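You operate a simulated robot arm through the tools that you are given. There is no shell and no other tool. Be economical: measure what you need, move in short steps, check, and stop when the job is done.

Carry out the task below with a simulated two-armed robot. There is one attempt and no reset: what you move stays moved.

JOB
Seal the melon tray on Long hold at the heat on its label.
Fine: switch on, drawer in, both pads down till the green lamp shows.

The check looks at the end state, three seconds after you hand in, the way a careful person would. Anything else that was tipped, shoved, dropped, spilled or broken makes it a failure. Lids that push on must go on centred and level and be pressed home; caps that screw on are set level and turned clockwise until they are tight.

ROBOT AND FRAMES
Two 7-joint arms with two-finger parallel grippers on one trunk, on a base that drives. Base frame: it is fixed to the floor where the robot stands at the start and does not move with it; the origin is under the middle of the robot, x ahead of it, y to its left, z up. Lengths are in mm, angles in degrees, forces in N, time in s.
The left shoulder is at the start at [60, 143, 926], the right one opposite. With the tool pointing down near the work surface each hand reaches from about 320 to 740 mm from the robot's upright axis, wherever it stands, measured 20 degrees to its own side. Places, roughly: heat knob [700, -200, 900]; hold knob [800, -200, 900]; long teal button [700, 100, 900]; sealer drawer [500, -100, 800]; sealer switch [800, -100, 900]; square grey button [700, -200, 900]. Payload 1.57 kg a hand.
The TCP of each hand is the grasp point between the finger pads, 30 mm short of the fingertips. In the tool frame z runs along the fingers and y along their closing line. The gripper opens to 110 mm. The fingers are 24 mm wide and 12 mm thick; the gripper's body (48 by 112 mm) begins 78 mm behind the TCP.
Orientation is told as [roll, pitch, yaw] about the base's x, y, z axes, in that order, counted from this pose: with the fingers straight down and closing along the base's y, the tool's x points along the base's -x, its y along +y and its z along -z.

CONTROLS
- The arms move only by the tool send_rows. It takes "left_plan", "right_plan" or both (then of equal length, played together; a hand with none holds still); each is a list of rows, each a list of 7 numbers: the shift along the tool's x, y, z in mm, then the turn, a rotation vector about the tool's x, y, z in degrees, then the finger opening in mm, from 0 to 110. In form: [[tx, ty, tz, wx, wy, wz, jaw], ...]. A call has 1 to 8 rows; each row is the pose to reach, as a shift and turn from the pose commanded when the call began, along the tool's axes at that moment. Each row takes 0.2 s and may step no farther than 50 mm and 8.6 degrees from the row before; otherwise, or with a gripper value out of range, the whole call is refused. Where a pose cannot be reached the arm comes as near as it can. A force on the tool above 40 N (or 10 N above the force at the start of the call, whichever is more), or a blocked arm, ends the call early, and 0.2 s more pass. Each finger travels about 45 mm/s and halts on what it meets, pressing with about 21 N; the grip force reading is that of the motor and also rises with nothing between the fingers. The clock runs only during rows and for 0.2 s after the last one: add rows that repeat a pose to give the fingers time. It gives the time, the measured TCP pose, the force on the tool (base axes), the opening and the grip force at its end, in the units of the frame above (readings bear some noise), with the torque about the TCP (base axes, N m) and any sound that the robot's microphone picked up, and new pictures: "show" is both (left out), scene, wrist or none (wrist: the cameras of the hands that moved).
- Cameras (640 x 400 px; columns grow to the right, rows downward): "scene" is now at [43.8, -3.2, 1531]; the picture's right is [-0.03, -1.00, 0.00], its down [-0.79, 0.02, -0.61] and it looks along [0.61, -0.02, -0.79] (base axes); focal length 270 px, centre (320, 200). "left" rides on the left gripper at [70, -16, -141] in its tool frame; the picture's right is [0.23, 0.97, 0.00], its down [-0.86, 0.20, -0.48] and it looks along [-0.47, 0.11, 0.88] (tool axes); focal length 222 px, centre (320, 200). "right" rides on the right gripper at [70, 16, -141] in its tool frame; the picture's right is [-0.23, 0.97, 0.00], its down [-0.85, -0.20, -0.48] and it looks along [-0.47, -0.11, 0.88] (tool axes); focal length 222 px, centre (320, 200). There is no depth. A picture from a camera that has moved, and an enlarged one, comes with that camera's place and axes in the base frame and with its lens.
- lift_body(by): slides the trunk up (or, below 0, down) by that many mm; the arms and the scene camera ride with it, the base frame stays. It gives what a move gives, with no picture.
- drive_base(legs): drives the robot by 1 to 6 legs, each [ahead, left, turn to the left] in mm, mm and degrees, along the robot's own axes; the way and the turn of a leg run together, so that a leg with both is an arc; at most 1500 mm and 180 degrees a leg. The arms and the cameras ride along, it lands a little off, and it stops where it bumps. It gives what a move gives, and a new picture of the scene camera.
- pan_tilt(pan, tilt): turns the head with the scene camera to pan (to the left, within 86 degrees either way) and tilt (down, from -29 to 69), counted from straight ahead of the robot. It gives what a move gives, and a new picture of the scene camera.
- zoom(camera, box): a new picture of the part [left, top, right, bottom] of that camera's present view, enlarged. The clock stands still meanwhile.
- sign_off(): hands the job in; it is judged then, once.

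Work in short steps. Places have to be worked out from the pictures, the camera data and where the tool is seen: move nearer, look again, correct. Check each grasp and each placing, and mend what went wrong. You have 120 turns and 260 pictures in all, those below and enlarged ones among them. Open the grippers and draw the arms clear of the work before you hand the job in, unless the task says otherwise; then end with one line.

The tools are called after "Request:" as a command line: name --argument value ..., lists and objects as JSON in quotes. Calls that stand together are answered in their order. send_rows: Moves the arms, as the interface text tells. Its arguments: {"type":"object","properties":{"left_plan":{"type":"array","items":{"type":"array","items":{"type":"number"}}},"right_plan":{"type":"array","items":{"type":"array","items":{"type":"number"}}},"show":{"type":"string","enum":["both","scene","wrist","none"]}},"required":[]} The other tools are called the same way: lift_body (by) slides the trunk up or down; drive_base (legs) drives the base; pan_tilt (pan, tilt) turns the head that bears the scene camera; zoom (camera, box) takes an enlarged picture of a part of a camera's view; sign_off () hands the job in.

At the start:

```text
t: 0.0
left_position: [521.7, 140.8, 1000.3]
left_orientation: [0.1, -0.1, 0.0]
left_force: [0.5, 0.0, -0.3]
left_wrist_torque: [0.01, -0.01, 0.01]
left_finger_gap: 110.1
left_grip_force: 0.1
right_position: [395.8, -328.9, 999.7]
right_orientation: [0.1, -0.1, 0.0]
right_force: [1.0, 0.4, -0.2]
right_wrist_torque: [-0.02, 0.0, -0.03]
right_finger_gap: 109.9
right_grip_force: 0.1
trunk travel left (down, up): [-525.0, 65.0]
robot x, y, heading: [-1.0, -4.6, -0.0]
head pan, tilt: [-1.8, 52.1]
```

scene: 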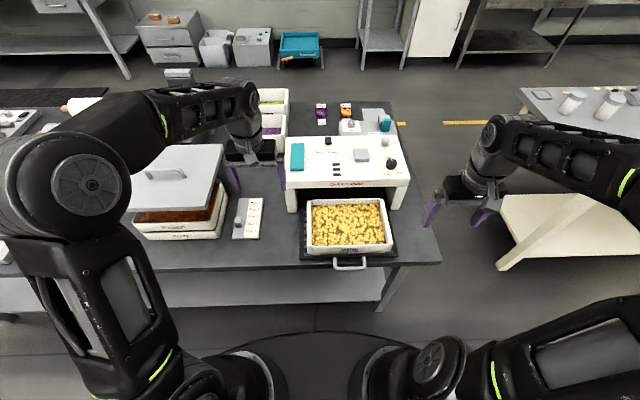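
right: 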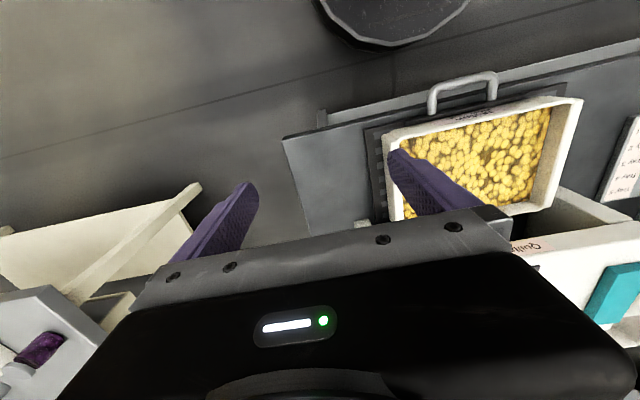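
left: 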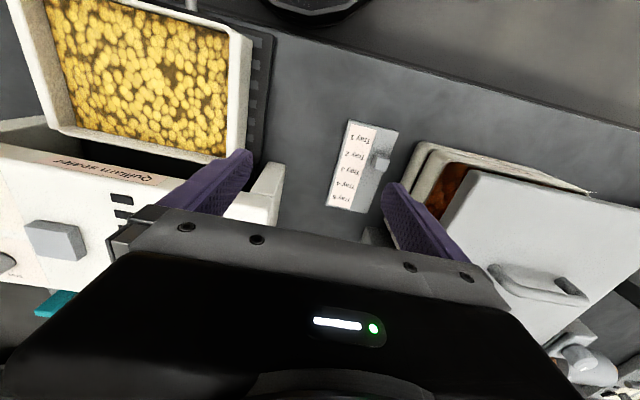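

I'll look closely at the sealer and tray in the scene to find the controls and labels.

Request:
zoom --camera "scene" --box '[270, 90, 430, 190]'

Request:
zoom --camera "scene" --box '[290, 180, 410, 280]'

Request:
zoom --camera "left" --box '[320, 110, 400, 230]'

```text
4.00 times, centred on (350, 140) of scene
camera zoom: at [43.8, -3.2, 1531.0], right [-0.03, -1.0, 0.0], down [-0.79, 0.02, -0.61], along [0.61, -0.02, -0.79], focal length 1080 px, centre (200, 440)
```

zoom: 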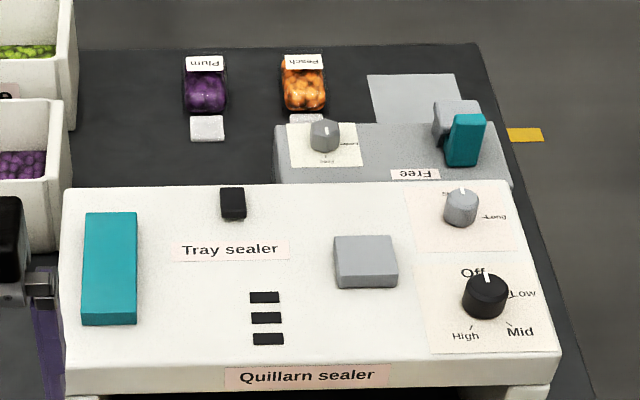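

```text
4.00 times, centred on (350, 230) of scene
camera zoom: at [43.8, -3.2, 1531.0], right [-0.03, -1.0, 0.0], down [-0.79, 0.02, -0.61], along [0.61, -0.02, -0.79], focal length 1080 px, centre (200, 80)
```

zoom: 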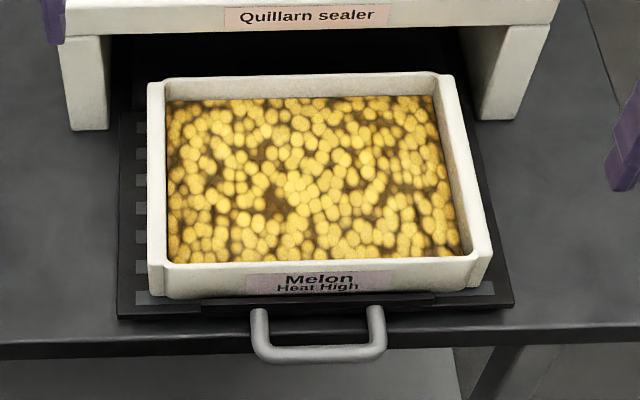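

```text
3.33 times, centred on (360, 170) of left
camera zoom: at [452.5, 124.8, 1140.6], right [-0.23, 0.97, 0.0], down [0.86, 0.2, 0.48], along [0.47, 0.11, -0.88], focal length 740 px, centre (187, 300)
```

zoom: 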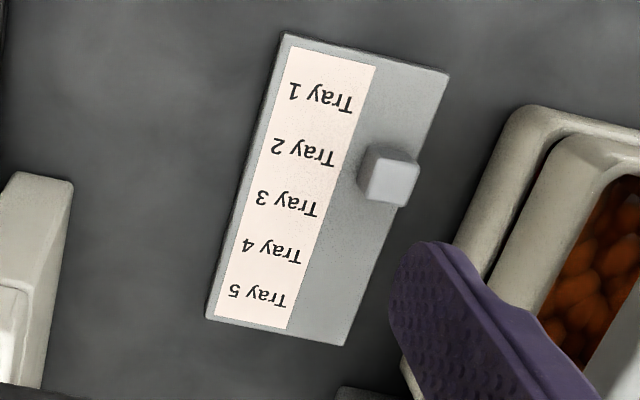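

The label says Heat High. The heat knob (black, at Off), hold knob (grey), black switch, long teal pad and square grey pad are all visible, as are lamps. I'll move the right hand over the sealer at height for a closer view.

Request:
send_rows --right_plan '[[-40, 30, -15, 0, 0, 0, 110], [-80, 60, -30, 0, 0, 0, 110], [-110, 90, -50, 0, 0, 0, 60], [-140, 110, -70, 0, 0, 0, 20], [-140, 110, -70, 0, 0, 0, 0], [-140, 110, -70, 0, 0, 0, 0], [-140, 110, -70, 0, 0, 0, 0], [-140, 110, -70, 0, 0, 0, 0]]' --show "both"

```text
refused: row 1 steps farther than a row can; nothing moved
```

The first row was slightly over the step limit, so I'll use smaller steps.

Request:
send_rows --right_plan '[[-30, 25, -15, 0, 0, 0, 110], [-60, 50, -30, 0, 0, 0, 110], [-90, 75, -45, 0, 0, 0, 60], [-120, 95, -60, 0, 0, 0, 20], [-140, 110, -70, 0, 0, 0, 0], [-140, 110, -70, 0, 0, 0, 0], [-140, 110, -70, 0, 0, 0, 0], [-140, 110, -70, 0, 0, 0, 0]]' --show "both"

```text
t: 1.8
left_position: [520.8, 141.2, 1000.3]
left_orientation: [0.1, 0.0, 0.0]
left_force: [0.1, 1.4, 0.1]
left_wrist_torque: [0.0, 0.01, -0.04]
left_finger_gap: 110.0
left_grip_force: 0.1
right_position: [534.0, -219.3, 1069.7]
right_orientation: [0.1, 0.0, 0.0]
right_force: [0.2, 0.4, -0.5]
right_wrist_torque: [0.02, 0.03, 0.0]
right_finger_gap: 0.0
right_grip_force: 6.1
trunk travel left (down, up): [-525.0, 65.0]
robot x, y, heading: [1.7, 2.4, 0.0]
head pan, tilt: [-1.8, 52.1]
camera scene: at [43.7, -3.3, 1531.0], right [-0.03, -1.0, 0.0], down [-0.79, 0.02, -0.61], along [0.61, -0.02, -0.79], focal length 270 px, centre (320, 200)
camera right: at [464.2, -204.0, 1211.2], right [0.23, 0.97, 0.0], down [0.85, -0.2, 0.48], along [0.47, -0.11, -0.88], focal length 222 px, centre (320, 200)
```

scene: 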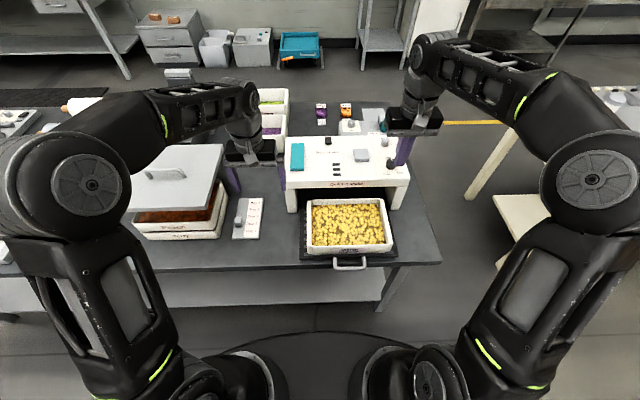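
right: 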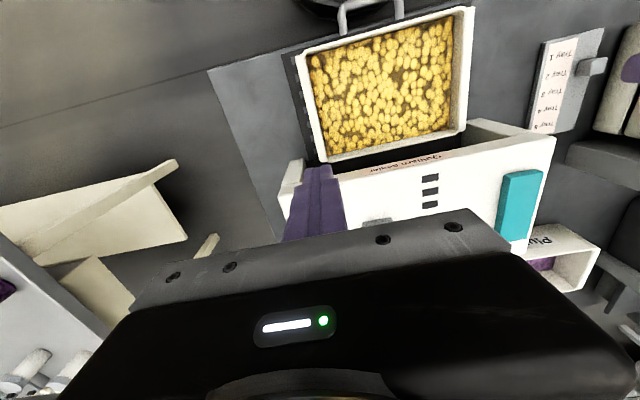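

Triangulating the lamps puts the sealer top at z≈903. The heat knob is near (660,-250) and the hold knob near (755,-248). Now I'll read the knob scales and the unit behind more closely.

Request:
zoom --camera "scene" --box '[330, 100, 402, 182]'

Request:
drive_base --legs '[[0, -60, 0]]'

```text
4.88 times, centred on (366, 141) of scene
camera zoom: at [43.7, -3.3, 1531.0], right [-0.03, -1.0, 0.0], down [-0.79, 0.02, -0.61], along [0.61, -0.02, -0.79], focal length 1317 px, centre (96, 488)
```

zoom: 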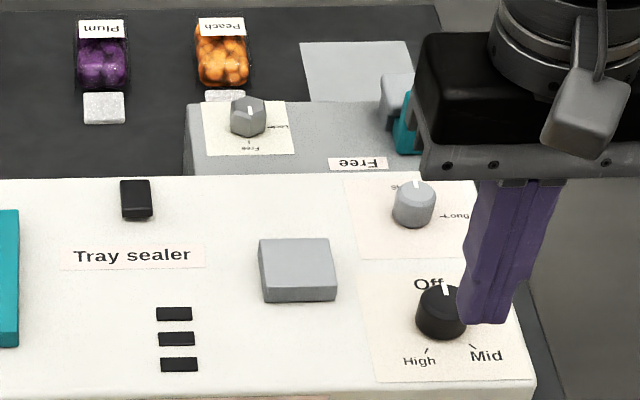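

```text
t: 2.8
left_position: [521.7, 80.6, 999.4]
left_orientation: [0.2, 0.1, 0.0]
left_force: [0.3, 0.3, -0.5]
left_wrist_torque: [0.03, -0.01, -0.02]
left_finger_gap: 110.0
left_grip_force: 0.1
right_position: [535.1, -280.5, 1070.4]
right_orientation: [0.1, 0.0, 0.0]
right_force: [-0.1, -0.2, -0.3]
right_wrist_torque: [0.05, 0.0, -0.03]
right_finger_gap: 0.3
right_grip_force: 21.0
trunk travel left (down, up): [-525.0, 65.0]
robot x, y, heading: [-0.0, -60.0, -0.1]
head pan, tilt: [-1.8, 52.1]
camera scene: at [43.8, -64.9, 1531.0], right [-0.03, -1.0, 0.0], down [-0.79, 0.03, -0.61], along [0.61, -0.02, -0.79], focal length 270 px, centre (320, 200)
```

scene: 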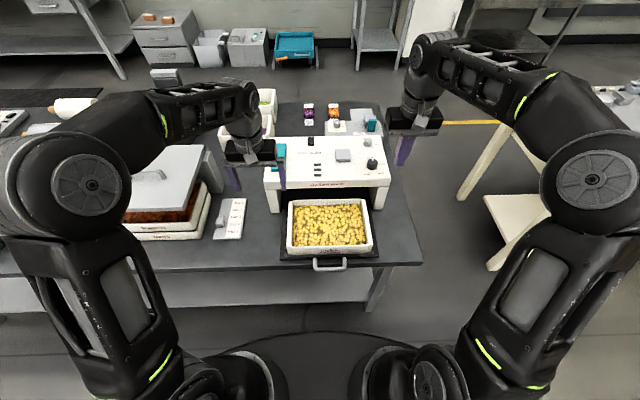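

Request:
zoom --camera "scene" --box '[320, 100, 400, 190]'

Request:
zoom --camera "scene" --box '[346, 130, 386, 180]'

```text
4.44 times, centred on (360, 145) of scene
camera zoom: at [43.8, -64.9, 1531.0], right [-0.03, -1.0, 0.0], down [-0.79, 0.03, -0.61], along [0.61, -0.02, -0.79], focal length 1200 px, centre (142, 444)
```

zoom: 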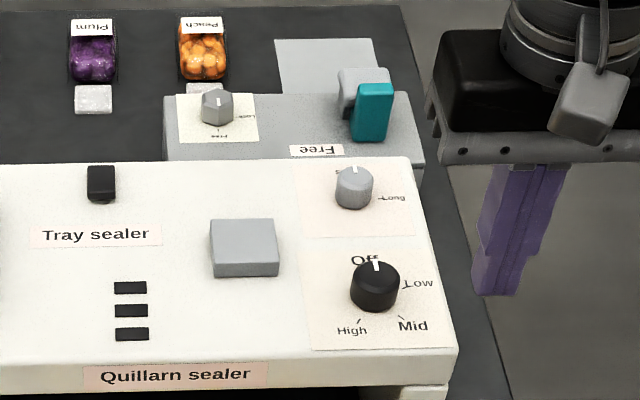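

```text
8.00 times, centred on (366, 155) of scene
camera zoom: at [43.8, -64.9, 1531.0], right [-0.03, -1.0, 0.0], down [-0.79, 0.03, -0.61], along [0.61, -0.02, -0.79], focal length 2159 px, centre (-48, 560)
```

zoom: 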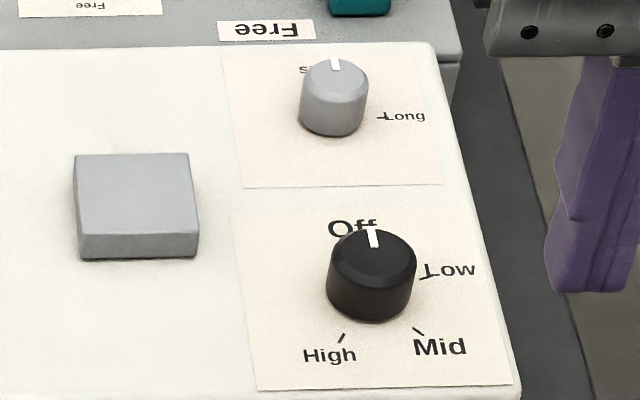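

The scales need an overhead look: the pointer sits near Off, while the ticks look slightly rotated. I'll move the right hand forward at height so its camera looks straight down on the knobs.

Request:
send_rows --right_plan '[[-40, 0, 0, 0, 0, 0, 0], [-80, 0, 0, 0, 0, 0, 0], [-120, 0, 0, 0, 0, 0, 0], [-160, 0, 0, 0, 0, 0, 0], [-180, 0, 0, 0, 0, 0, 0]]' --show "wrist"

Request:
zoom --camera "right" --box '[260, 60, 460, 220]'

```text
t: 4.0
left_position: [525.1, 82.4, 996.9]
left_orientation: [0.0, 0.2, 0.1]
left_force: [1.3, 0.3, -0.6]
left_wrist_torque: [-0.04, 0.14, -0.01]
left_finger_gap: 110.0
left_grip_force: 0.1
right_position: [637.9, -287.0, 1050.2]
right_orientation: [-1.7, -3.2, -0.6]
right_force: [1.5, -0.1, -1.7]
right_wrist_torque: [0.04, 0.16, 0.02]
right_finger_gap: 0.0
right_grip_force: 21.2
right hand out of reach, approached as far as the arm can: row 2, 3, 4, 5
trunk travel left (down, up): [-525.0, 65.0]
robot x, y, heading: [2.3, -63.0, 0.1]
head pan, tilt: [-1.8, 52.1]
camera right: at [560.2, -266.3, 1186.9], right [0.24, 0.97, -0.02], down [0.82, -0.2, 0.53], along [0.51, -0.14, -0.85], focal length 222 px, centre (320, 200)
```

right: 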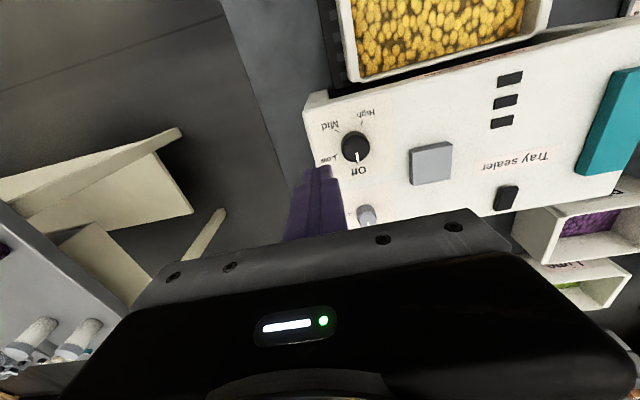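

```text
2.50 times, centred on (360, 140) of right
camera zoom: at [560.2, -266.3, 1186.9], right [0.24, 0.97, -0.02], down [0.82, -0.2, 0.53], along [0.51, -0.14, -0.85], focal length 555 px, centre (220, 350)
```

zoom: 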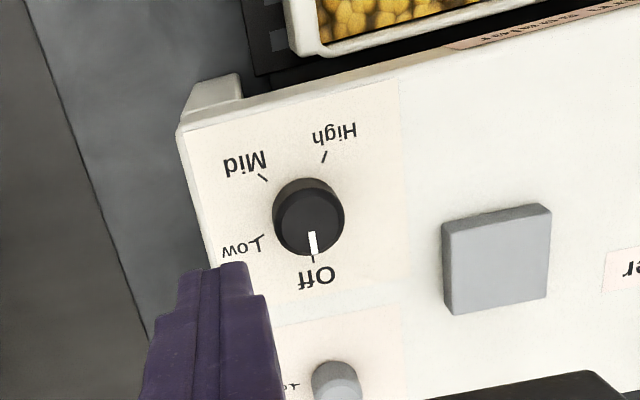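

High reads about 210° clockwise from Off, and the knob centre is about (657,-249). Reach at this height is limited, so I'll close the drawer first and then drive forward. I'll bring the right hand back and move the base left again so the drawer handle is on the right hand's side.

Request:
send_rows --right_plan '[[40, 0, -5, 0, 0, 0, 0], [80, 0, -10, 0, 0, 0, 0], [120, 0, -15, 0, 0, 0, 0], [160, 0, -20, 0, 0, 0, 0], [200, 0, -20, 0, 0, 0, 0], [240, 0, -20, 0, 0, 0, 0]]' --show "none"

Request:
drive_base --legs '[[0, 60, 0]]'

```text
t: 5.4
left_position: [520.6, 81.5, 1000.4]
left_orientation: [0.0, -0.2, 0.0]
left_force: [-0.7, -0.3, 0.2]
left_wrist_torque: [0.01, -0.01, 0.01]
left_finger_gap: 109.8
left_grip_force: 0.0
right_position: [392.1, -284.2, 1059.1]
right_orientation: [-1.7, -3.8, -0.7]
right_force: [-0.5, 0.2, 0.3]
right_wrist_torque: [0.02, -0.02, 0.03]
right_finger_gap: 0.0
right_grip_force: 21.6
trunk travel left (down, up): [-525.0, 65.0]
robot x, y, heading: [1.6, -62.5, -0.1]
head pan, tilt: [-1.8, 52.1]
```

```text
t: 6.3
left_position: [521.7, 143.8, 999.0]
left_orientation: [0.0, 0.1, 0.1]
left_force: [-0.8, -0.2, -0.2]
left_wrist_torque: [-0.04, -0.01, -0.04]
left_finger_gap: 110.0
left_grip_force: 0.0
right_position: [393.8, -222.2, 1059.0]
right_orientation: [-1.7, -3.6, -0.6]
right_force: [0.7, 0.4, -0.7]
right_wrist_torque: [-0.05, 0.03, -0.01]
right_finger_gap: 0.0
right_grip_force: 21.0
trunk travel left (down, up): [-525.0, 65.0]
robot x, y, heading: [3.1, 5.2, -0.1]
head pan, tilt: [-1.8, 52.1]
camera scene: at [43.8, 0.1, 1531.0], right [-0.03, -1.0, 0.0], down [-0.79, 0.02, -0.61], along [0.61, -0.02, -0.79], focal length 270 px, centre (320, 200)
```

scene: 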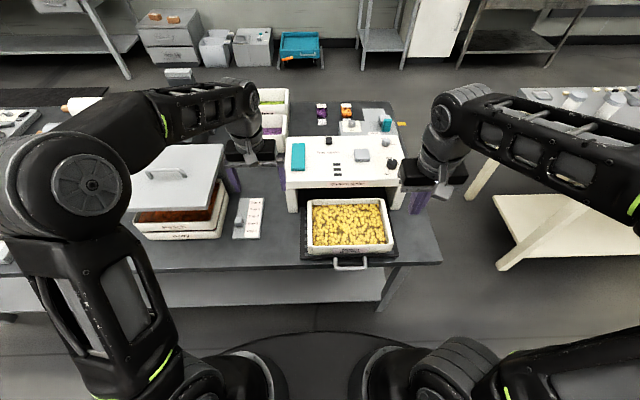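

I'll bring the right hand to just in front of the drawer handle and check from above with its camera before lowering.

Request:
send_rows --right_plan '[[20, 20, 30, 0, 0, 0, 0], [40, 40, 60, 0, -2, 0, 0], [55, 60, 90, 0, -4, 0, 0], [65, 80, 120, 0, -6, 0, 0], [75, 100, 150, 0, -8, 0, 0], [75, 115, 170, 0, -8, 0, 0]]' --show "both"

```text
t: 7.7
left_position: [522.1, 141.9, 999.5]
left_orientation: [0.1, -0.1, 0.0]
left_force: [-0.3, 0.1, -0.1]
left_wrist_torque: [-0.01, -0.01, 0.01]
left_finger_gap: 109.6
left_grip_force: 0.0
right_position: [339.9, -109.3, 883.4]
right_orientation: [-1.8, -11.5, -0.5]
right_force: [0.5, -0.6, -0.1]
right_wrist_torque: [-0.01, 0.01, 0.02]
right_finger_gap: 0.2
right_grip_force: 20.9
right hand out of reach, approached as far as the arm can: row 5, 6
trunk travel left (down, up): [-525.0, 65.0]
robot x, y, heading: [1.9, 0.5, 0.1]
head pan, tilt: [-1.8, 52.1]
camera scene: at [44.0, -1.8, 1531.0], right [-0.03, -1.0, 0.0], down [-0.79, 0.02, -0.61], along [0.61, -0.02, -0.79], focal length 270 px, centre (320, 200)
camera right: at [243.3, -88.8, 1007.1], right [0.24, 0.97, 0.02], down [0.74, -0.19, 0.64], along [0.63, -0.14, -0.76], focal length 222 px, centre (320, 200)
```

scene: 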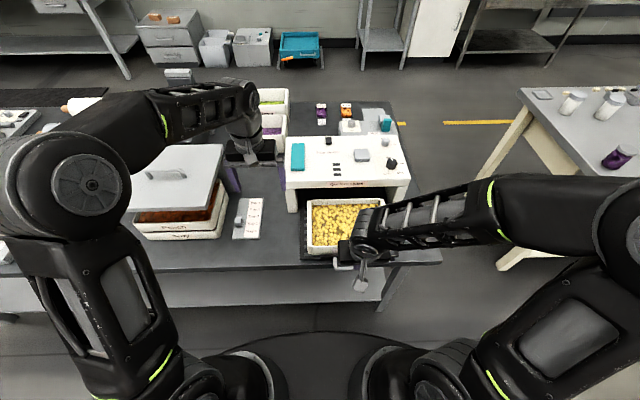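
right: 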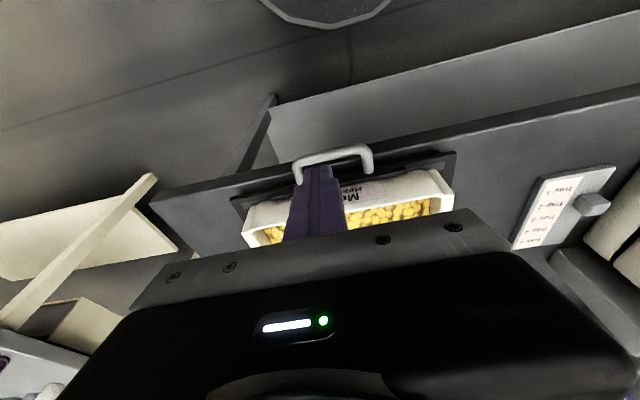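

The handle bar is at x≈380, y≈-101, z≈760. The hand is clear in front of it, so I'll lower straight down about 100 mm.

Request:
send_rows --right_plan '[[6, 3, 30, 0, 0, 0, 0], [12, 5, 60, 0, 0, 0, 0], [18, 6, 85, 0, 0, 0, 0], [22, 6, 102, 0, 0, 0, 0]]' --show "both"

```text
t: 8.7
left_position: [522.1, 141.4, 999.9]
left_orientation: [0.0, 0.0, 0.0]
left_force: [0.0, 0.3, 1.0]
left_wrist_torque: [-0.03, -0.01, 0.0]
left_finger_gap: 110.0
left_grip_force: 0.0
right_position: [338.7, -106.6, 779.3]
right_orientation: [-1.5, -11.7, -0.5]
right_force: [0.1, 0.8, 0.6]
right_wrist_torque: [0.01, -0.01, 0.02]
right_finger_gap: 0.1
right_grip_force: 21.1
right hand out of reach, approached as far as the arm can: row 1
trunk travel left (down, up): [-525.0, 65.0]
robot x, y, heading: [0.0, -1.8, 0.1]
head pan, tilt: [-1.8, 52.1]
camera scene: at [44.2, -2.0, 1531.0], right [-0.03, -1.0, 0.0], down [-0.79, 0.03, -0.61], along [0.61, -0.02, -0.79], focal length 270 px, centre (320, 200)
camera right: at [241.7, -85.7, 902.5], right [0.24, 0.97, 0.02], down [0.74, -0.19, 0.65], along [0.63, -0.14, -0.76], focal length 222 px, centre (320, 200)
```

scene: 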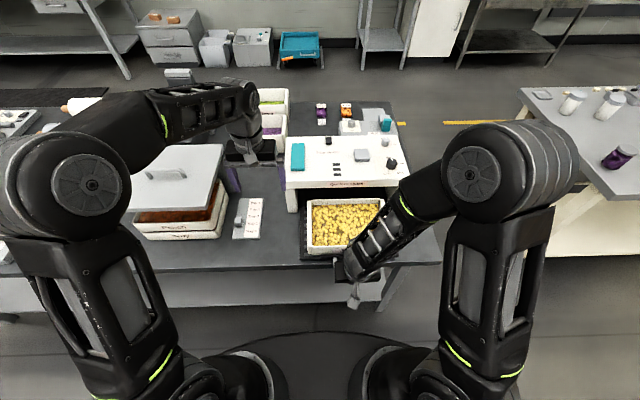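
right: 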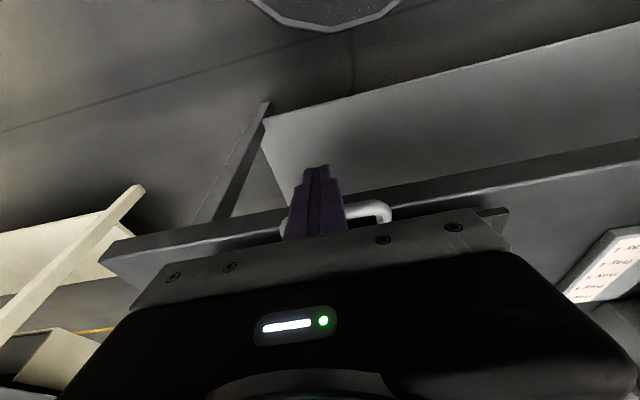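

The finger stands in front of the bar, above table level (z≈738, tip z≈750). I'll push slowly along +x and watch the forces.

Request:
send_rows --right_plan '[[-10, 0, 2, 0, 0, 0, 0], [-20, 0, 4, 0, 0, 0, 0], [-29, 0, 6, 0, 0, 0, 0], [-39, 0, 8, 0, 0, 0, 0], [-49, 0, 10, 0, 0, 0, 0], [-59, 0, 12, 0, 0, 0, 0]]' --show "both"

```text
t: 10.1
left_position: [521.0, 142.2, 999.9]
left_orientation: [0.0, 0.0, 0.0]
left_force: [-0.1, 1.2, -0.4]
left_wrist_torque: [-0.02, 0.0, 0.0]
left_finger_gap: 110.1
left_grip_force: 0.0
right_position: [398.2, -106.8, 779.0]
right_orientation: [-1.7, -11.6, -0.5]
right_force: [-0.3, 0.2, 0.2]
right_wrist_torque: [0.0, -0.01, 0.01]
right_finger_gap: 0.0
right_grip_force: 21.1
trunk travel left (down, up): [-525.0, 65.0]
robot x, y, heading: [-1.4, 4.0, 0.0]
head pan, tilt: [-1.8, 52.1]
camera scene: at [44.0, -2.0, 1531.0], right [-0.03, -1.0, 0.0], down [-0.79, 0.02, -0.61], along [0.61, -0.02, -0.79], focal length 270 px, centre (320, 200)
camera right: at [302.6, -86.3, 902.6], right [0.24, 0.97, 0.02], down [0.74, -0.19, 0.65], along [0.63, -0.14, -0.76], focal length 222 px, centre (320, 200)
```

scene: 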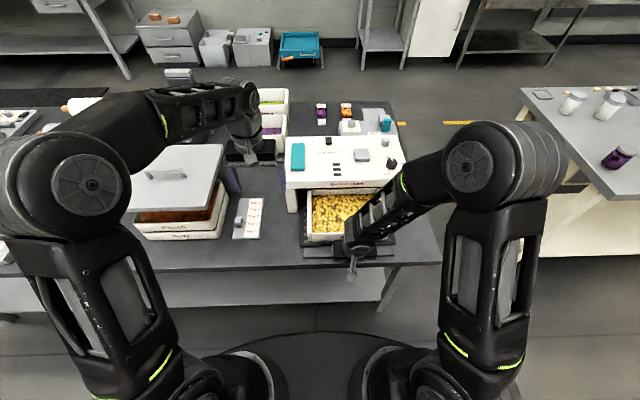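
right: 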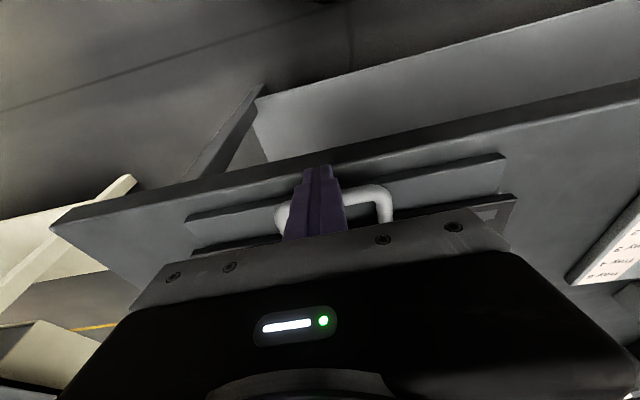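

The drawer is sliding in under the finger with little force. I'll continue pushing.

Request:
send_rows --right_plan '[[-10, 0, 2, 0, 0, 0, 0], [-20, 0, 4, 0, 0, 0, 0], [-29, 0, 6, 0, 0, 0, 0], [-39, 0, 8, 0, 0, 0, 0], [-49, 0, 10, 0, 0, 0, 0], [-59, 0, 12, 0, 0, 0, 0], [-69, 0, 14, 0, 0, 0, 0], [-78, 0, 16, 0, 0, 0, 0]]' --show "both"

```text
t: 11.9
left_position: [521.6, 141.8, 999.5]
left_orientation: [0.0, 0.0, 0.0]
left_force: [-0.1, 0.3, -0.6]
left_wrist_torque: [0.0, 0.0, -0.02]
left_finger_gap: 110.2
left_grip_force: 0.1
right_position: [478.9, -108.0, 779.8]
right_orientation: [-1.6, -11.6, -0.5]
right_force: [0.0, -0.5, -0.6]
right_wrist_torque: [0.0, 0.03, 0.0]
right_finger_gap: 0.0
right_grip_force: 20.5
trunk travel left (down, up): [-525.0, 65.0]
robot x, y, heading: [1.8, 1.4, -0.2]
head pan, tilt: [-1.8, 52.1]
camera scene: at [43.9, -2.0, 1531.0], right [-0.03, -1.0, 0.0], down [-0.79, 0.02, -0.61], along [0.61, -0.02, -0.79], focal length 270 px, centre (320, 200)
camera right: at [381.9, -87.5, 902.8], right [0.24, 0.97, 0.02], down [0.74, -0.19, 0.65], along [0.63, -0.14, -0.76], focal length 222 px, centre (320, 200)
```

scene: 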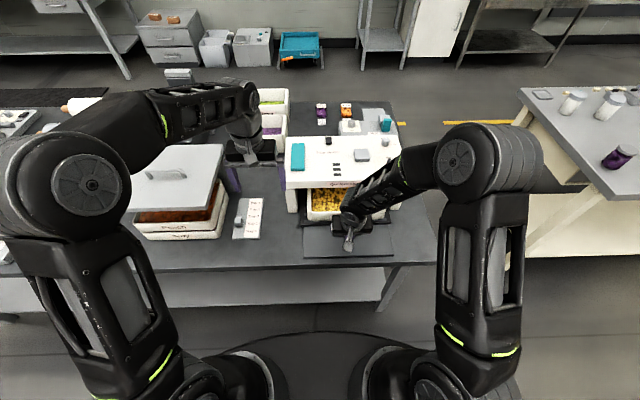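
right: 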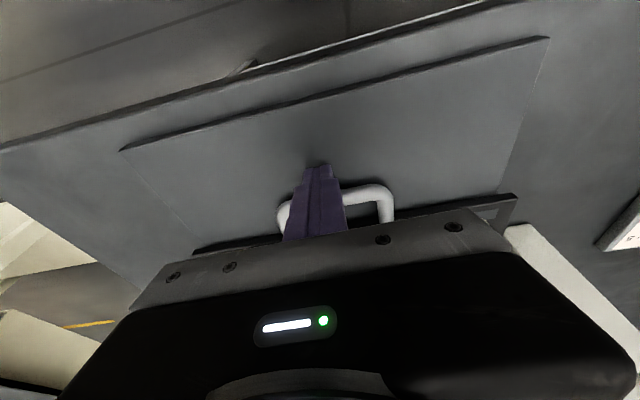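

Still sliding freely. I'll push on with smaller steps and watch for the end stop.

Request:
send_rows --right_plan '[[-8, 0, 1.6, 0, 0, 0, 0], [-16, 0, 3.2, 0, 0, 0, 0], [-24, 0, 4.8, 0, 0, 0, 0], [-31, 0, 6.3, 0, 0, 0, 0], [-39, 0, 8, 0, 0, 0, 0], [-45, 0, 9.2, 0, 0, 0, 0], [-51, 0, 10.4, 0, 0, 0, 0], [-57, 0, 11.6, 0, 0, 0, 0]]' --show "both"

```text
t: 13.7
left_position: [522.0, 142.1, 998.4]
left_orientation: [0.1, 0.0, -0.1]
left_force: [-0.7, 0.2, -0.2]
left_wrist_torque: [-0.02, 0.02, 0.04]
left_finger_gap: 110.0
left_grip_force: 0.0
right_position: [537.8, -109.5, 778.5]
right_orientation: [-1.6, -11.8, -0.5]
right_force: [0.7, 0.6, 0.0]
right_wrist_torque: [0.01, 0.06, -0.02]
right_finger_gap: 0.0
right_grip_force: 20.8
trunk travel left (down, up): [-525.0, 65.0]
robot x, y, heading: [0.0, 2.4, -0.1]
head pan, tilt: [-1.8, 52.1]
camera scene: at [44.0, -1.9, 1531.0], right [-0.03, -1.0, 0.0], down [-0.79, 0.02, -0.61], along [0.61, -0.02, -0.79], focal length 270 px, centre (320, 200)
camera right: at [440.1, -88.6, 902.3], right [0.24, 0.97, 0.02], down [0.74, -0.19, 0.65], along [0.63, -0.14, -0.76], focal length 222 px, centre (320, 200)
```

scene: 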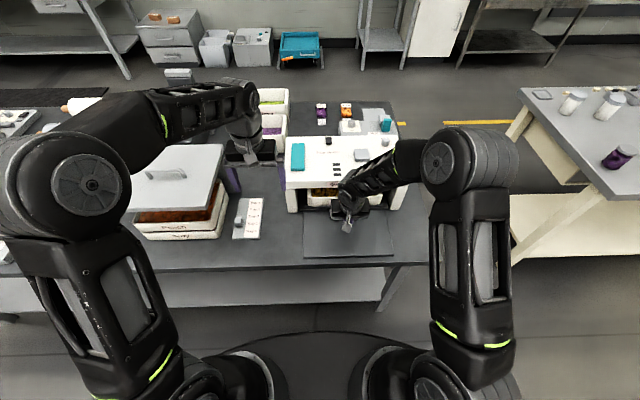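
right: 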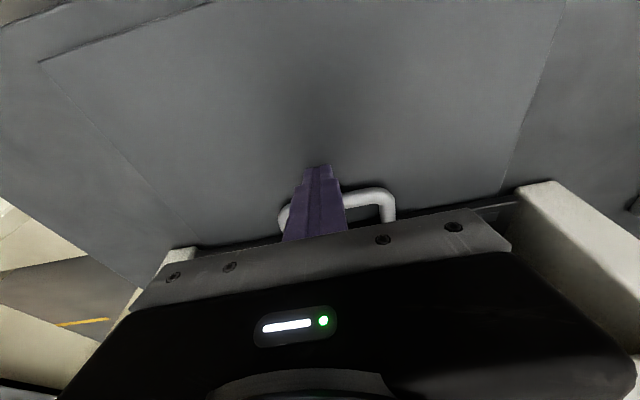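

The drawer front is nearly level with the sealer's feet. I'll continue gently to the stop.

Request:
send_rows --right_plan '[[-5, 0, 1, 0, 0, 0, 0], [-10, 0, 2, 0, 0, 0, 0], [-15, 0, 3, 0, 0, 0, 0], [-20, 0, 4, 0, 0, 0, 0], [-25, 0, 5, 0, 0, 0, 0], [-30, 0, 6, 0, 0, 0, 0]]' --show "both"

```text
t: 14.7
left_position: [520.1, 141.8, 1000.3]
left_orientation: [0.1, 0.0, 0.0]
left_force: [0.9, 0.0, -0.4]
left_wrist_torque: [0.01, 0.02, -0.04]
left_finger_gap: 110.0
left_grip_force: 0.1
right_position: [546.3, -108.7, 775.5]
right_orientation: [-2.1, -10.5, -0.6]
right_force: [-8.8, 1.6, 0.9]
right_wrist_torque: [0.04, 0.09, 0.05]
right_finger_gap: 0.0
right_grip_force: 20.8
trunk travel left (down, up): [-525.0, 65.0]
robot x, y, heading: [0.0, 4.3, 0.1]
head pan, tilt: [-1.8, 52.1]
stopped in row 4 (right hand): the force on the tool passed its limit at 44 N (the readings are from after the stop); the commanded pose is now the measured one
camera scene: at [42.7, -1.8, 1531.1], right [-0.03, -1.0, 0.0], down [-0.79, 0.03, -0.61], along [0.61, -0.02, -0.79], focal length 270 px, centre (320, 200)
camera right: at [451.8, -88.1, 900.7], right [0.24, 0.97, 0.01], down [0.75, -0.19, 0.63], along [0.62, -0.14, -0.78], focal length 222 px, centre (320, 200)
```

scene: 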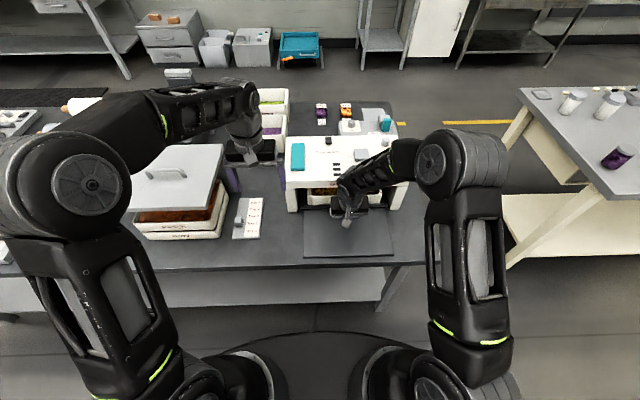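
right: 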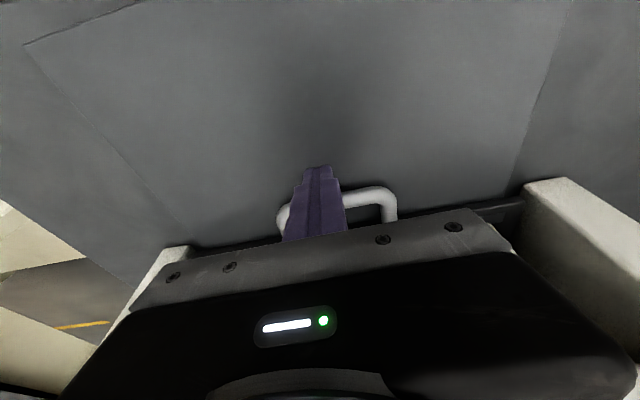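

There was a firm stop with the drawer apparently flush. I'll back away and raise the hand to inspect.

Request:
send_rows --right_plan '[[30, 0, -6, 0, 0, 0, 0], [60, 0, -12, 0, 0, 0, 0], [85, 0, -40, 0, 0, 0, 0], [95, -20, -80, 0, 0, 0, 0], [100, -50, -115, 0, 0, 0, 0], [100, -80, -150, 0, 0, 0, 0], [100, -110, -180, 0, 0, 0, 0], [100, -150, -205, 0, 0, 0, 0]]' --show "both"

Request:
zoom --camera "scene" --box '[270, 120, 430, 220]'

```text
t: 16.5
left_position: [521.0, 142.2, 1000.9]
left_orientation: [0.0, 0.1, -0.1]
left_force: [-0.8, 0.1, -0.1]
left_wrist_torque: [0.02, -0.01, 0.03]
left_finger_gap: 110.2
left_grip_force: 0.0
right_position: [410.2, -251.7, 965.1]
right_orientation: [-1.9, -10.5, -0.4]
right_force: [0.0, -0.3, -0.5]
right_wrist_torque: [0.0, 0.0, 0.01]
right_finger_gap: 0.0
right_grip_force: 20.4
trunk travel left (down, up): [-525.0, 65.0]
robot x, y, heading: [2.6, -0.3, -0.0]
head pan, tilt: [-1.8, 52.1]
camera scene: at [42.5, -2.6, 1531.0], right [-0.03, -1.0, 0.0], down [-0.79, 0.03, -0.61], along [0.61, -0.02, -0.79], focal length 270 px, centre (320, 200)
camera right: at [314.9, -230.5, 1090.1], right [0.24, 0.97, 0.01], down [0.75, -0.19, 0.63], along [0.62, -0.14, -0.77], focal length 222 px, centre (320, 200)
```

scene: 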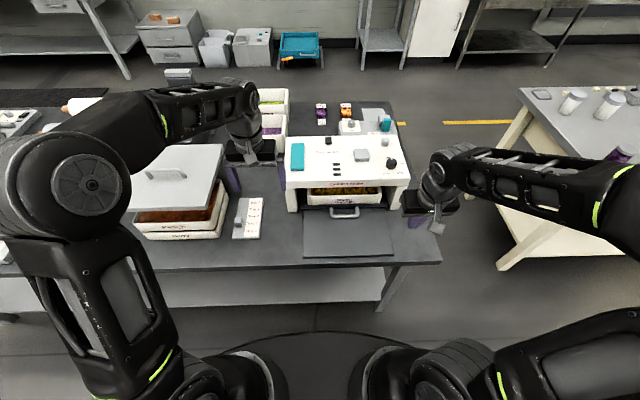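
right: 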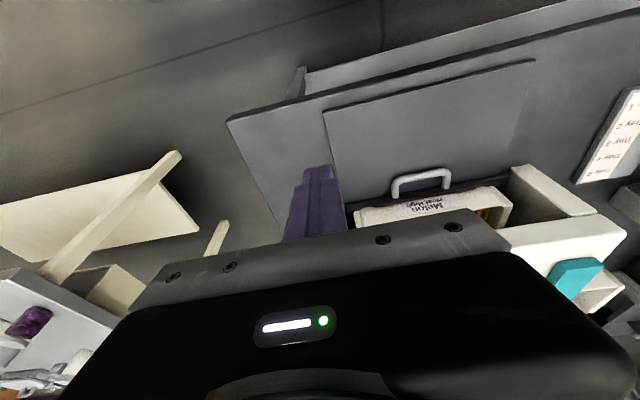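

```text
4.00 times, centred on (350, 170) of scene
camera zoom: at [42.5, -2.6, 1531.0], right [-0.03, -1.0, 0.0], down [-0.79, 0.03, -0.61], along [0.61, -0.02, -0.79], focal length 1080 px, centre (200, 320)
```

zoom: 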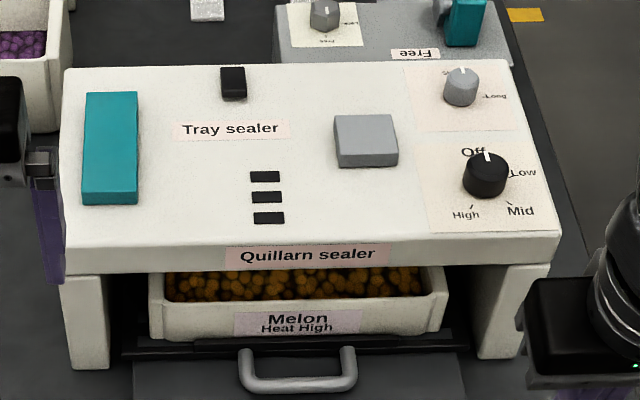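

The drawer looks fully in. My estimate puts the base front at about 300 mm and the table edge at about 399, so I'll raise the trunk for reach and drive ahead 70 mm.

Request:
lift_body --by 63

Request:
drive_base --legs '[[70, -20, 0]]'

```text
t: 17.6
left_position: [521.1, 143.3, 1062.6]
left_orientation: [0.0, -0.1, 0.0]
left_force: [-0.9, -0.1, 0.6]
left_wrist_torque: [0.01, 0.03, -0.02]
left_finger_gap: 109.8
left_grip_force: 0.0
right_position: [410.7, -249.4, 1027.3]
right_orientation: [-1.9, -10.6, -0.5]
right_force: [0.1, 0.0, 0.8]
right_wrist_torque: [0.0, 0.01, 0.02]
right_finger_gap: 0.0
right_grip_force: 21.3
trunk travel left (down, up): [-588.0, 2.0]
robot x, y, heading: [1.6, -0.4, -0.2]
head pan, tilt: [-1.8, 52.1]
```

```text
t: 18.6
left_position: [591.5, 121.8, 1062.9]
left_orientation: [-0.1, 0.1, -0.1]
left_force: [0.3, -0.2, 0.5]
left_wrist_torque: [0.03, 0.01, 0.04]
left_finger_gap: 109.9
left_grip_force: 0.0
right_position: [482.1, -271.0, 1027.4]
right_orientation: [-2.0, -10.6, -0.6]
right_force: [-0.7, -0.2, -0.9]
right_wrist_torque: [0.03, 0.0, 0.0]
right_finger_gap: 0.1
right_grip_force: 20.8
trunk travel left (down, up): [-588.0, 2.0]
robot x, y, heading: [69.9, -20.5, -0.0]
head pan, tilt: [-1.8, 52.1]
camera scene: at [115.2, -22.7, 1593.9], right [-0.03, -1.0, 0.0], down [-0.79, 0.03, -0.61], along [0.61, -0.02, -0.79], focal length 270 px, centre (320, 200)
```

scene: 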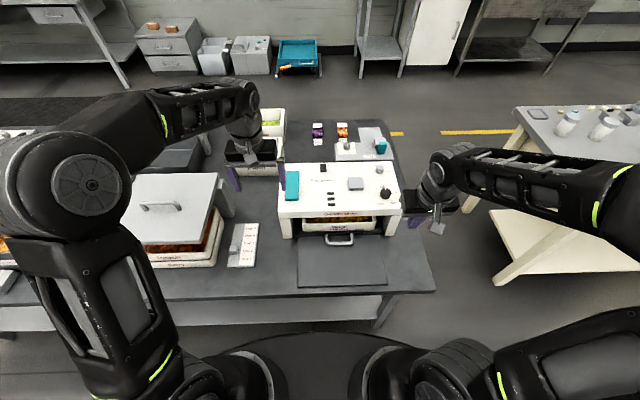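

No bump. Now I'll zoom in for a second triangulation of the controls.

Request:
zoom --camera "scene" --box '[270, 120, 430, 220]'

```text
4.00 times, centred on (350, 170) of scene
camera zoom: at [115.2, -22.7, 1593.9], right [-0.03, -1.0, 0.0], down [-0.79, 0.03, -0.61], along [0.61, -0.02, -0.79], focal length 1080 px, centre (200, 320)
```

zoom: 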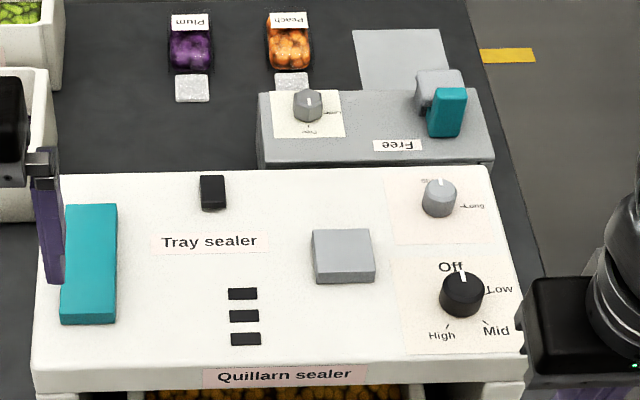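

Estimates: heat knob (658,-250), hold knob (772,-252), switch (788,-57), grey pad (707,-162), teal pad (707,51). I'll level the right hand and open the fingers.

Request:
send_rows --right_plan '[[-20, 0, 0, -1, 5, 0, 60], [-40, 0, 0, -1.9, 10.6, 0.5, 60], [-40, 0, 0, -1.9, 10.6, 0.5, 60], [-40, 0, 0, -1.9, 10.6, 0.5, 60]]' --show "none"

```text
t: 19.6
left_position: [591.6, 121.1, 1061.8]
left_orientation: [0.0, -0.1, 0.0]
left_force: [-1.0, 0.7, 0.6]
left_wrist_torque: [0.02, 0.02, 0.01]
left_finger_gap: 110.0
left_grip_force: 0.1
right_position: [519.8, -271.2, 1034.7]
right_orientation: [0.1, 0.0, -1.2]
right_force: [0.7, -0.9, -0.5]
right_wrist_torque: [0.02, 0.0, 0.01]
right_finger_gap: 59.7
right_grip_force: 0.1
trunk travel left (down, up): [-588.0, 2.0]
robot x, y, heading: [71.2, -17.0, -0.1]
head pan, tilt: [-1.8, 52.1]
```

Request:
send_rows --right_plan '[[-35, 6, 10, 0, 0, -8, 60], [-70, 12, 20, 0, 0, -16, 60], [-105, 18, 35, 0, 0, -24, 60], [-136.5, 24.4, 45, 0, 0, -32, 60], [-136.5, 24.4, 50, 0, 0, -36, 60], [-136.5, 24.4, 50, 0, 0, -36, 60]]' --show "both"

Request:
zoom --camera "right" --box '[220, 100, 420, 240]'

```text
t: 21.0
left_position: [592.0, 121.7, 1063.6]
left_orientation: [0.0, 0.0, 0.1]
left_force: [-0.6, 0.4, 0.0]
left_wrist_torque: [-0.02, -0.03, -0.04]
left_finger_gap: 109.9
left_grip_force: 0.0
right_position: [657.1, -249.0, 985.1]
right_orientation: [0.0, 0.0, 35.0]
right_force: [0.0, -0.4, -0.8]
right_wrist_torque: [-0.01, 0.01, 0.0]
right_finger_gap: 60.2
right_grip_force: 0.1
trunk travel left (down, up): [-588.0, 2.0]
robot x, y, heading: [70.9, -18.7, 0.1]
head pan, tilt: [-1.8, 52.1]
camera scene: at [113.6, -22.1, 1594.0], right [-0.03, -1.0, 0.0], down [-0.79, 0.03, -0.61], along [0.61, -0.02, -0.79], focal length 270 px, centre (320, 200)
camera right: at [590.2, -276.8, 1126.5], right [-0.37, 0.93, 0.0], down [0.82, 0.33, 0.48], along [0.44, 0.18, -0.88], focal length 222 px, centre (320, 200)
```

scene: 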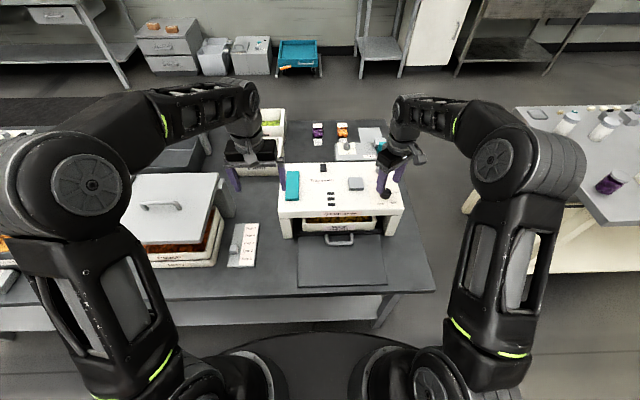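
right: 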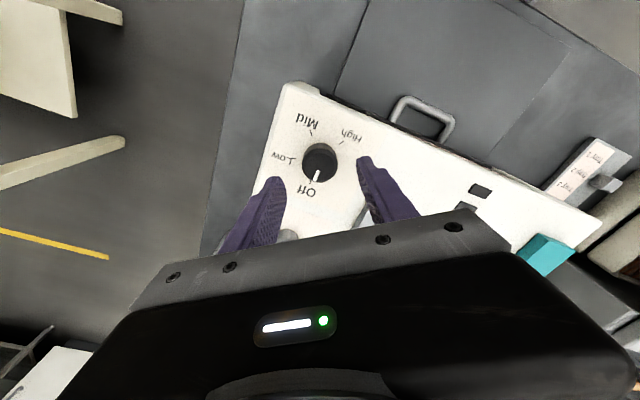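

```text
2.86 times, centred on (320, 170) of right
camera zoom: at [590.2, -276.8, 1126.5], right [-0.37, 0.93, 0.0], down [0.82, 0.33, 0.48], along [0.44, 0.18, -0.88], focal length 635 px, centre (320, 286)
```

zoom: 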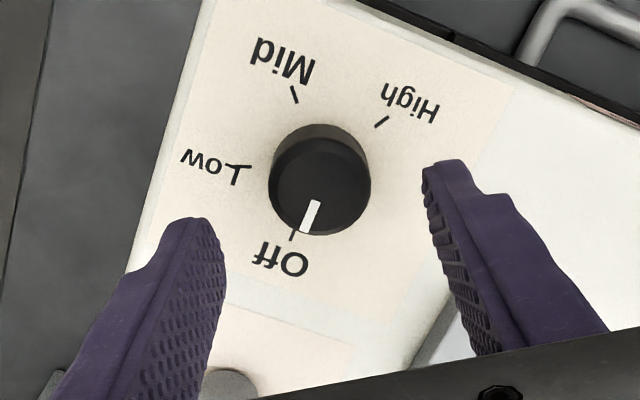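

The knob sits centred between the fingers, and the High mark checks at about 210°. I'll lower to z≈940 and grip.

Request:
send_rows --right_plan '[[0, 0, 20, 0, 0, 0, 60], [0, 0, 38, 0, 0, 0, 60], [0, 0, 45, 0, 0, 0, 60], [0, 0, 45, 0, 0, 0, 40], [0, 0, 45, 0, 0, 0, 20], [0, 0, 45, 0, 0, 0, 20], [0, 0, 45, 0, 0, 0, 20]]' --show "wrist"

```text
t: 22.6
left_position: [591.2, 121.7, 1062.4]
left_orientation: [0.0, 0.1, 0.1]
left_force: [0.7, 0.0, 0.3]
left_wrist_torque: [0.01, 0.04, -0.02]
left_finger_gap: 110.2
left_grip_force: 0.0
right_position: [657.0, -249.0, 940.4]
right_orientation: [0.0, -0.1, 34.8]
right_force: [-1.1, 0.6, -0.1]
right_wrist_torque: [0.06, -0.16, -0.04]
right_finger_gap: 33.2
right_grip_force: 34.3
trunk travel left (down, up): [-588.0, 2.0]
robot x, y, heading: [68.5, -20.4, -0.2]
head pan, tilt: [-1.8, 52.1]
camera right: at [589.6, -277.1, 1081.0], right [-0.37, 0.93, 0.0], down [0.82, 0.32, 0.48], along [0.44, 0.18, -0.88], focal length 222 px, centre (320, 200)
```

right: 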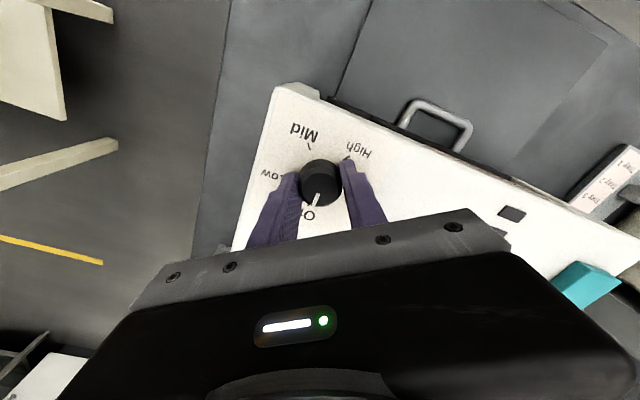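

The knob is gripped at 33 mm. I'll turn clockwise about 68° (+tool z).

Request:
send_rows --right_plan '[[0, 0, 0, 0, 0, 8.5, 20], [0, 0, 0, 0, 0, 17, 20], [0, 0, 0, 0, 0, 25.5, 20], [0, 0, 0, 0, 0, 34, 20], [0, 0, 0, 0, 0, 42.5, 20], [0, 0, 0, 0, 0, 51, 20], [0, 0, 0, 0, 0, 59.5, 20], [0, 0, 0, 0, 0, 68, 20]]' --show "wrist"

```text
t: 24.4
left_position: [591.1, 121.9, 1062.1]
left_orientation: [0.0, 0.0, 0.0]
left_force: [0.2, 0.6, 0.8]
left_wrist_torque: [0.0, -0.02, -0.01]
left_finger_gap: 110.0
left_grip_force: 0.1
right_position: [656.5, -249.9, 940.7]
right_orientation: [0.0, 0.0, -33.3]
right_force: [-4.0, 0.1, -5.2]
right_wrist_torque: [-0.39, -0.21, -0.01]
right_finger_gap: 33.2
right_grip_force: 42.0
trunk travel left (down, up): [-588.0, 2.0]
robot x, y, heading: [70.5, -19.6, -0.0]
head pan, tilt: [-1.8, 52.1]
camera right: at [606.9, -198.5, 1081.1], right [0.72, 0.69, 0.0], down [0.61, -0.64, 0.48], along [0.33, -0.35, -0.88], focal length 222 px, centre (320, 200)
```

right: 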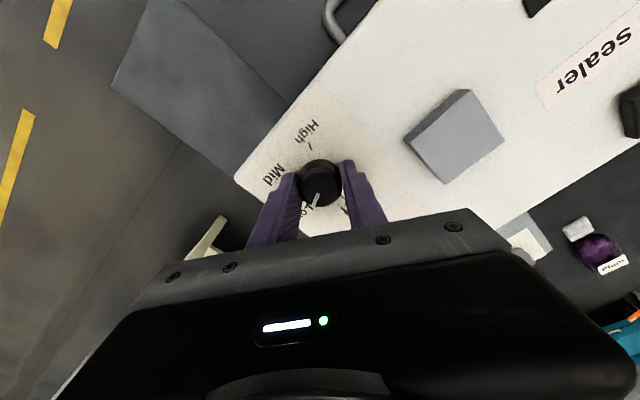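

The pointer followed to Low. I'll keep turning in the same grip toward Mid; the wrist seems to have range.

Request:
send_rows --right_plan '[[0, 0, 0, 0, 0, 8.5, 20], [0, 0, 0, 0, 0, 17, 20], [0, 0, 0, 0, 0, 25.5, 20], [0, 0, 0, 0, 0, 34, 20], [0, 0, 0, 0, 0, 42.5, 20], [0, 0, 0, 0, 0, 51, 20], [0, 0, 0, 0, 0, 59.5, 20], [0, 0, 0, 0, 0, 68, 20]]' --show "wrist"

```text
t: 26.2
left_position: [591.0, 121.4, 1062.6]
left_orientation: [0.0, -0.1, 0.0]
left_force: [0.1, 0.2, 0.7]
left_wrist_torque: [0.01, 0.01, 0.02]
left_finger_gap: 109.8
left_grip_force: 0.0
right_position: [657.2, -249.3, 940.0]
right_orientation: [-0.1, 0.2, -101.3]
right_force: [-2.8, 1.9, -6.3]
right_wrist_torque: [-0.65, -0.15, -0.01]
right_finger_gap: 33.1
right_grip_force: 41.1
trunk travel left (down, up): [-588.0, 2.0]
robot x, y, heading: [70.8, -19.3, 0.0]
head pan, tilt: [-1.8, 52.1]
camera right: at [686.0, -185.2, 1081.1], right [0.91, -0.41, 0.0], down [-0.36, -0.8, 0.48], along [-0.2, -0.43, -0.88], focal length 222 px, centre (320, 200)
```

right: 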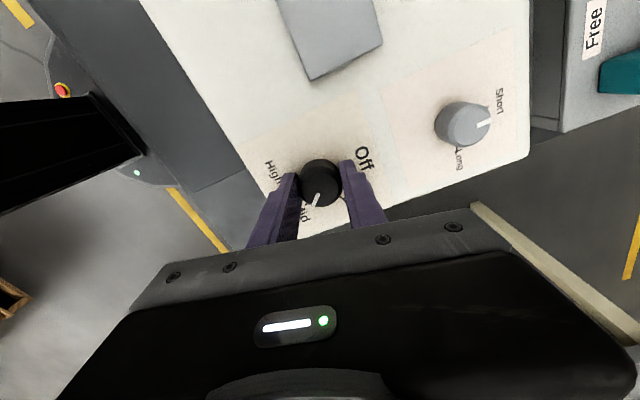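

The pointer is at Mid (~136°). I'll continue to about 204° if the wrist allows.

Request:
send_rows --right_plan '[[0, 0, 0, 0, 0, 8.5, 20], [0, 0, 0, 0, 0, 17, 20], [0, 0, 0, 0, 0, 25.5, 20], [0, 0, 0, 0, 0, 34, 20], [0, 0, 0, 0, 0, 42.5, 20], [0, 0, 0, 0, 0, 51, 20], [0, 0, 0, 0, 0, 59.5, 20], [0, 0, 0, 0, 0, 68, 20]]' --show "wrist"

```text
t: 28.0
left_position: [590.9, 121.3, 1062.8]
left_orientation: [0.0, 0.0, 0.0]
left_force: [-0.6, 0.3, 0.2]
left_wrist_torque: [0.0, 0.01, 0.06]
left_finger_gap: 110.0
left_grip_force: 0.0
right_position: [657.0, -249.7, 940.0]
right_orientation: [0.0, -0.1, -169.3]
right_force: [-2.7, 1.7, -7.5]
right_wrist_torque: [0.04, -0.19, -0.02]
right_finger_gap: 33.3
right_grip_force: 41.3
trunk travel left (down, up): [-588.0, 2.0]
robot x, y, heading: [66.9, -21.4, -0.1]
head pan, tilt: [-1.8, 52.1]
camera right: at [728.1, -253.5, 1081.1], right [-0.04, -1.0, 0.0], down [-0.88, 0.04, 0.48], along [-0.48, 0.02, -0.88], focal length 222 px, centre (320, 200)
```

right: 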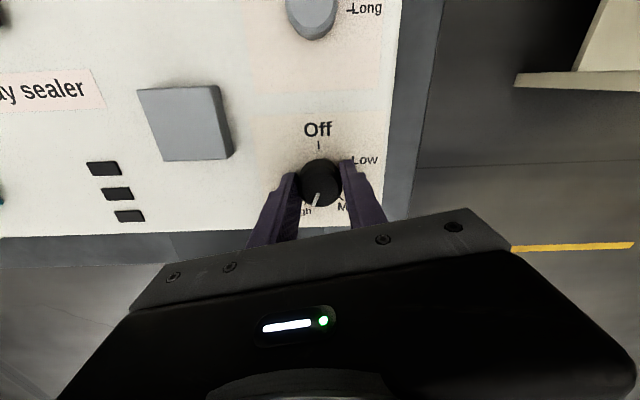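

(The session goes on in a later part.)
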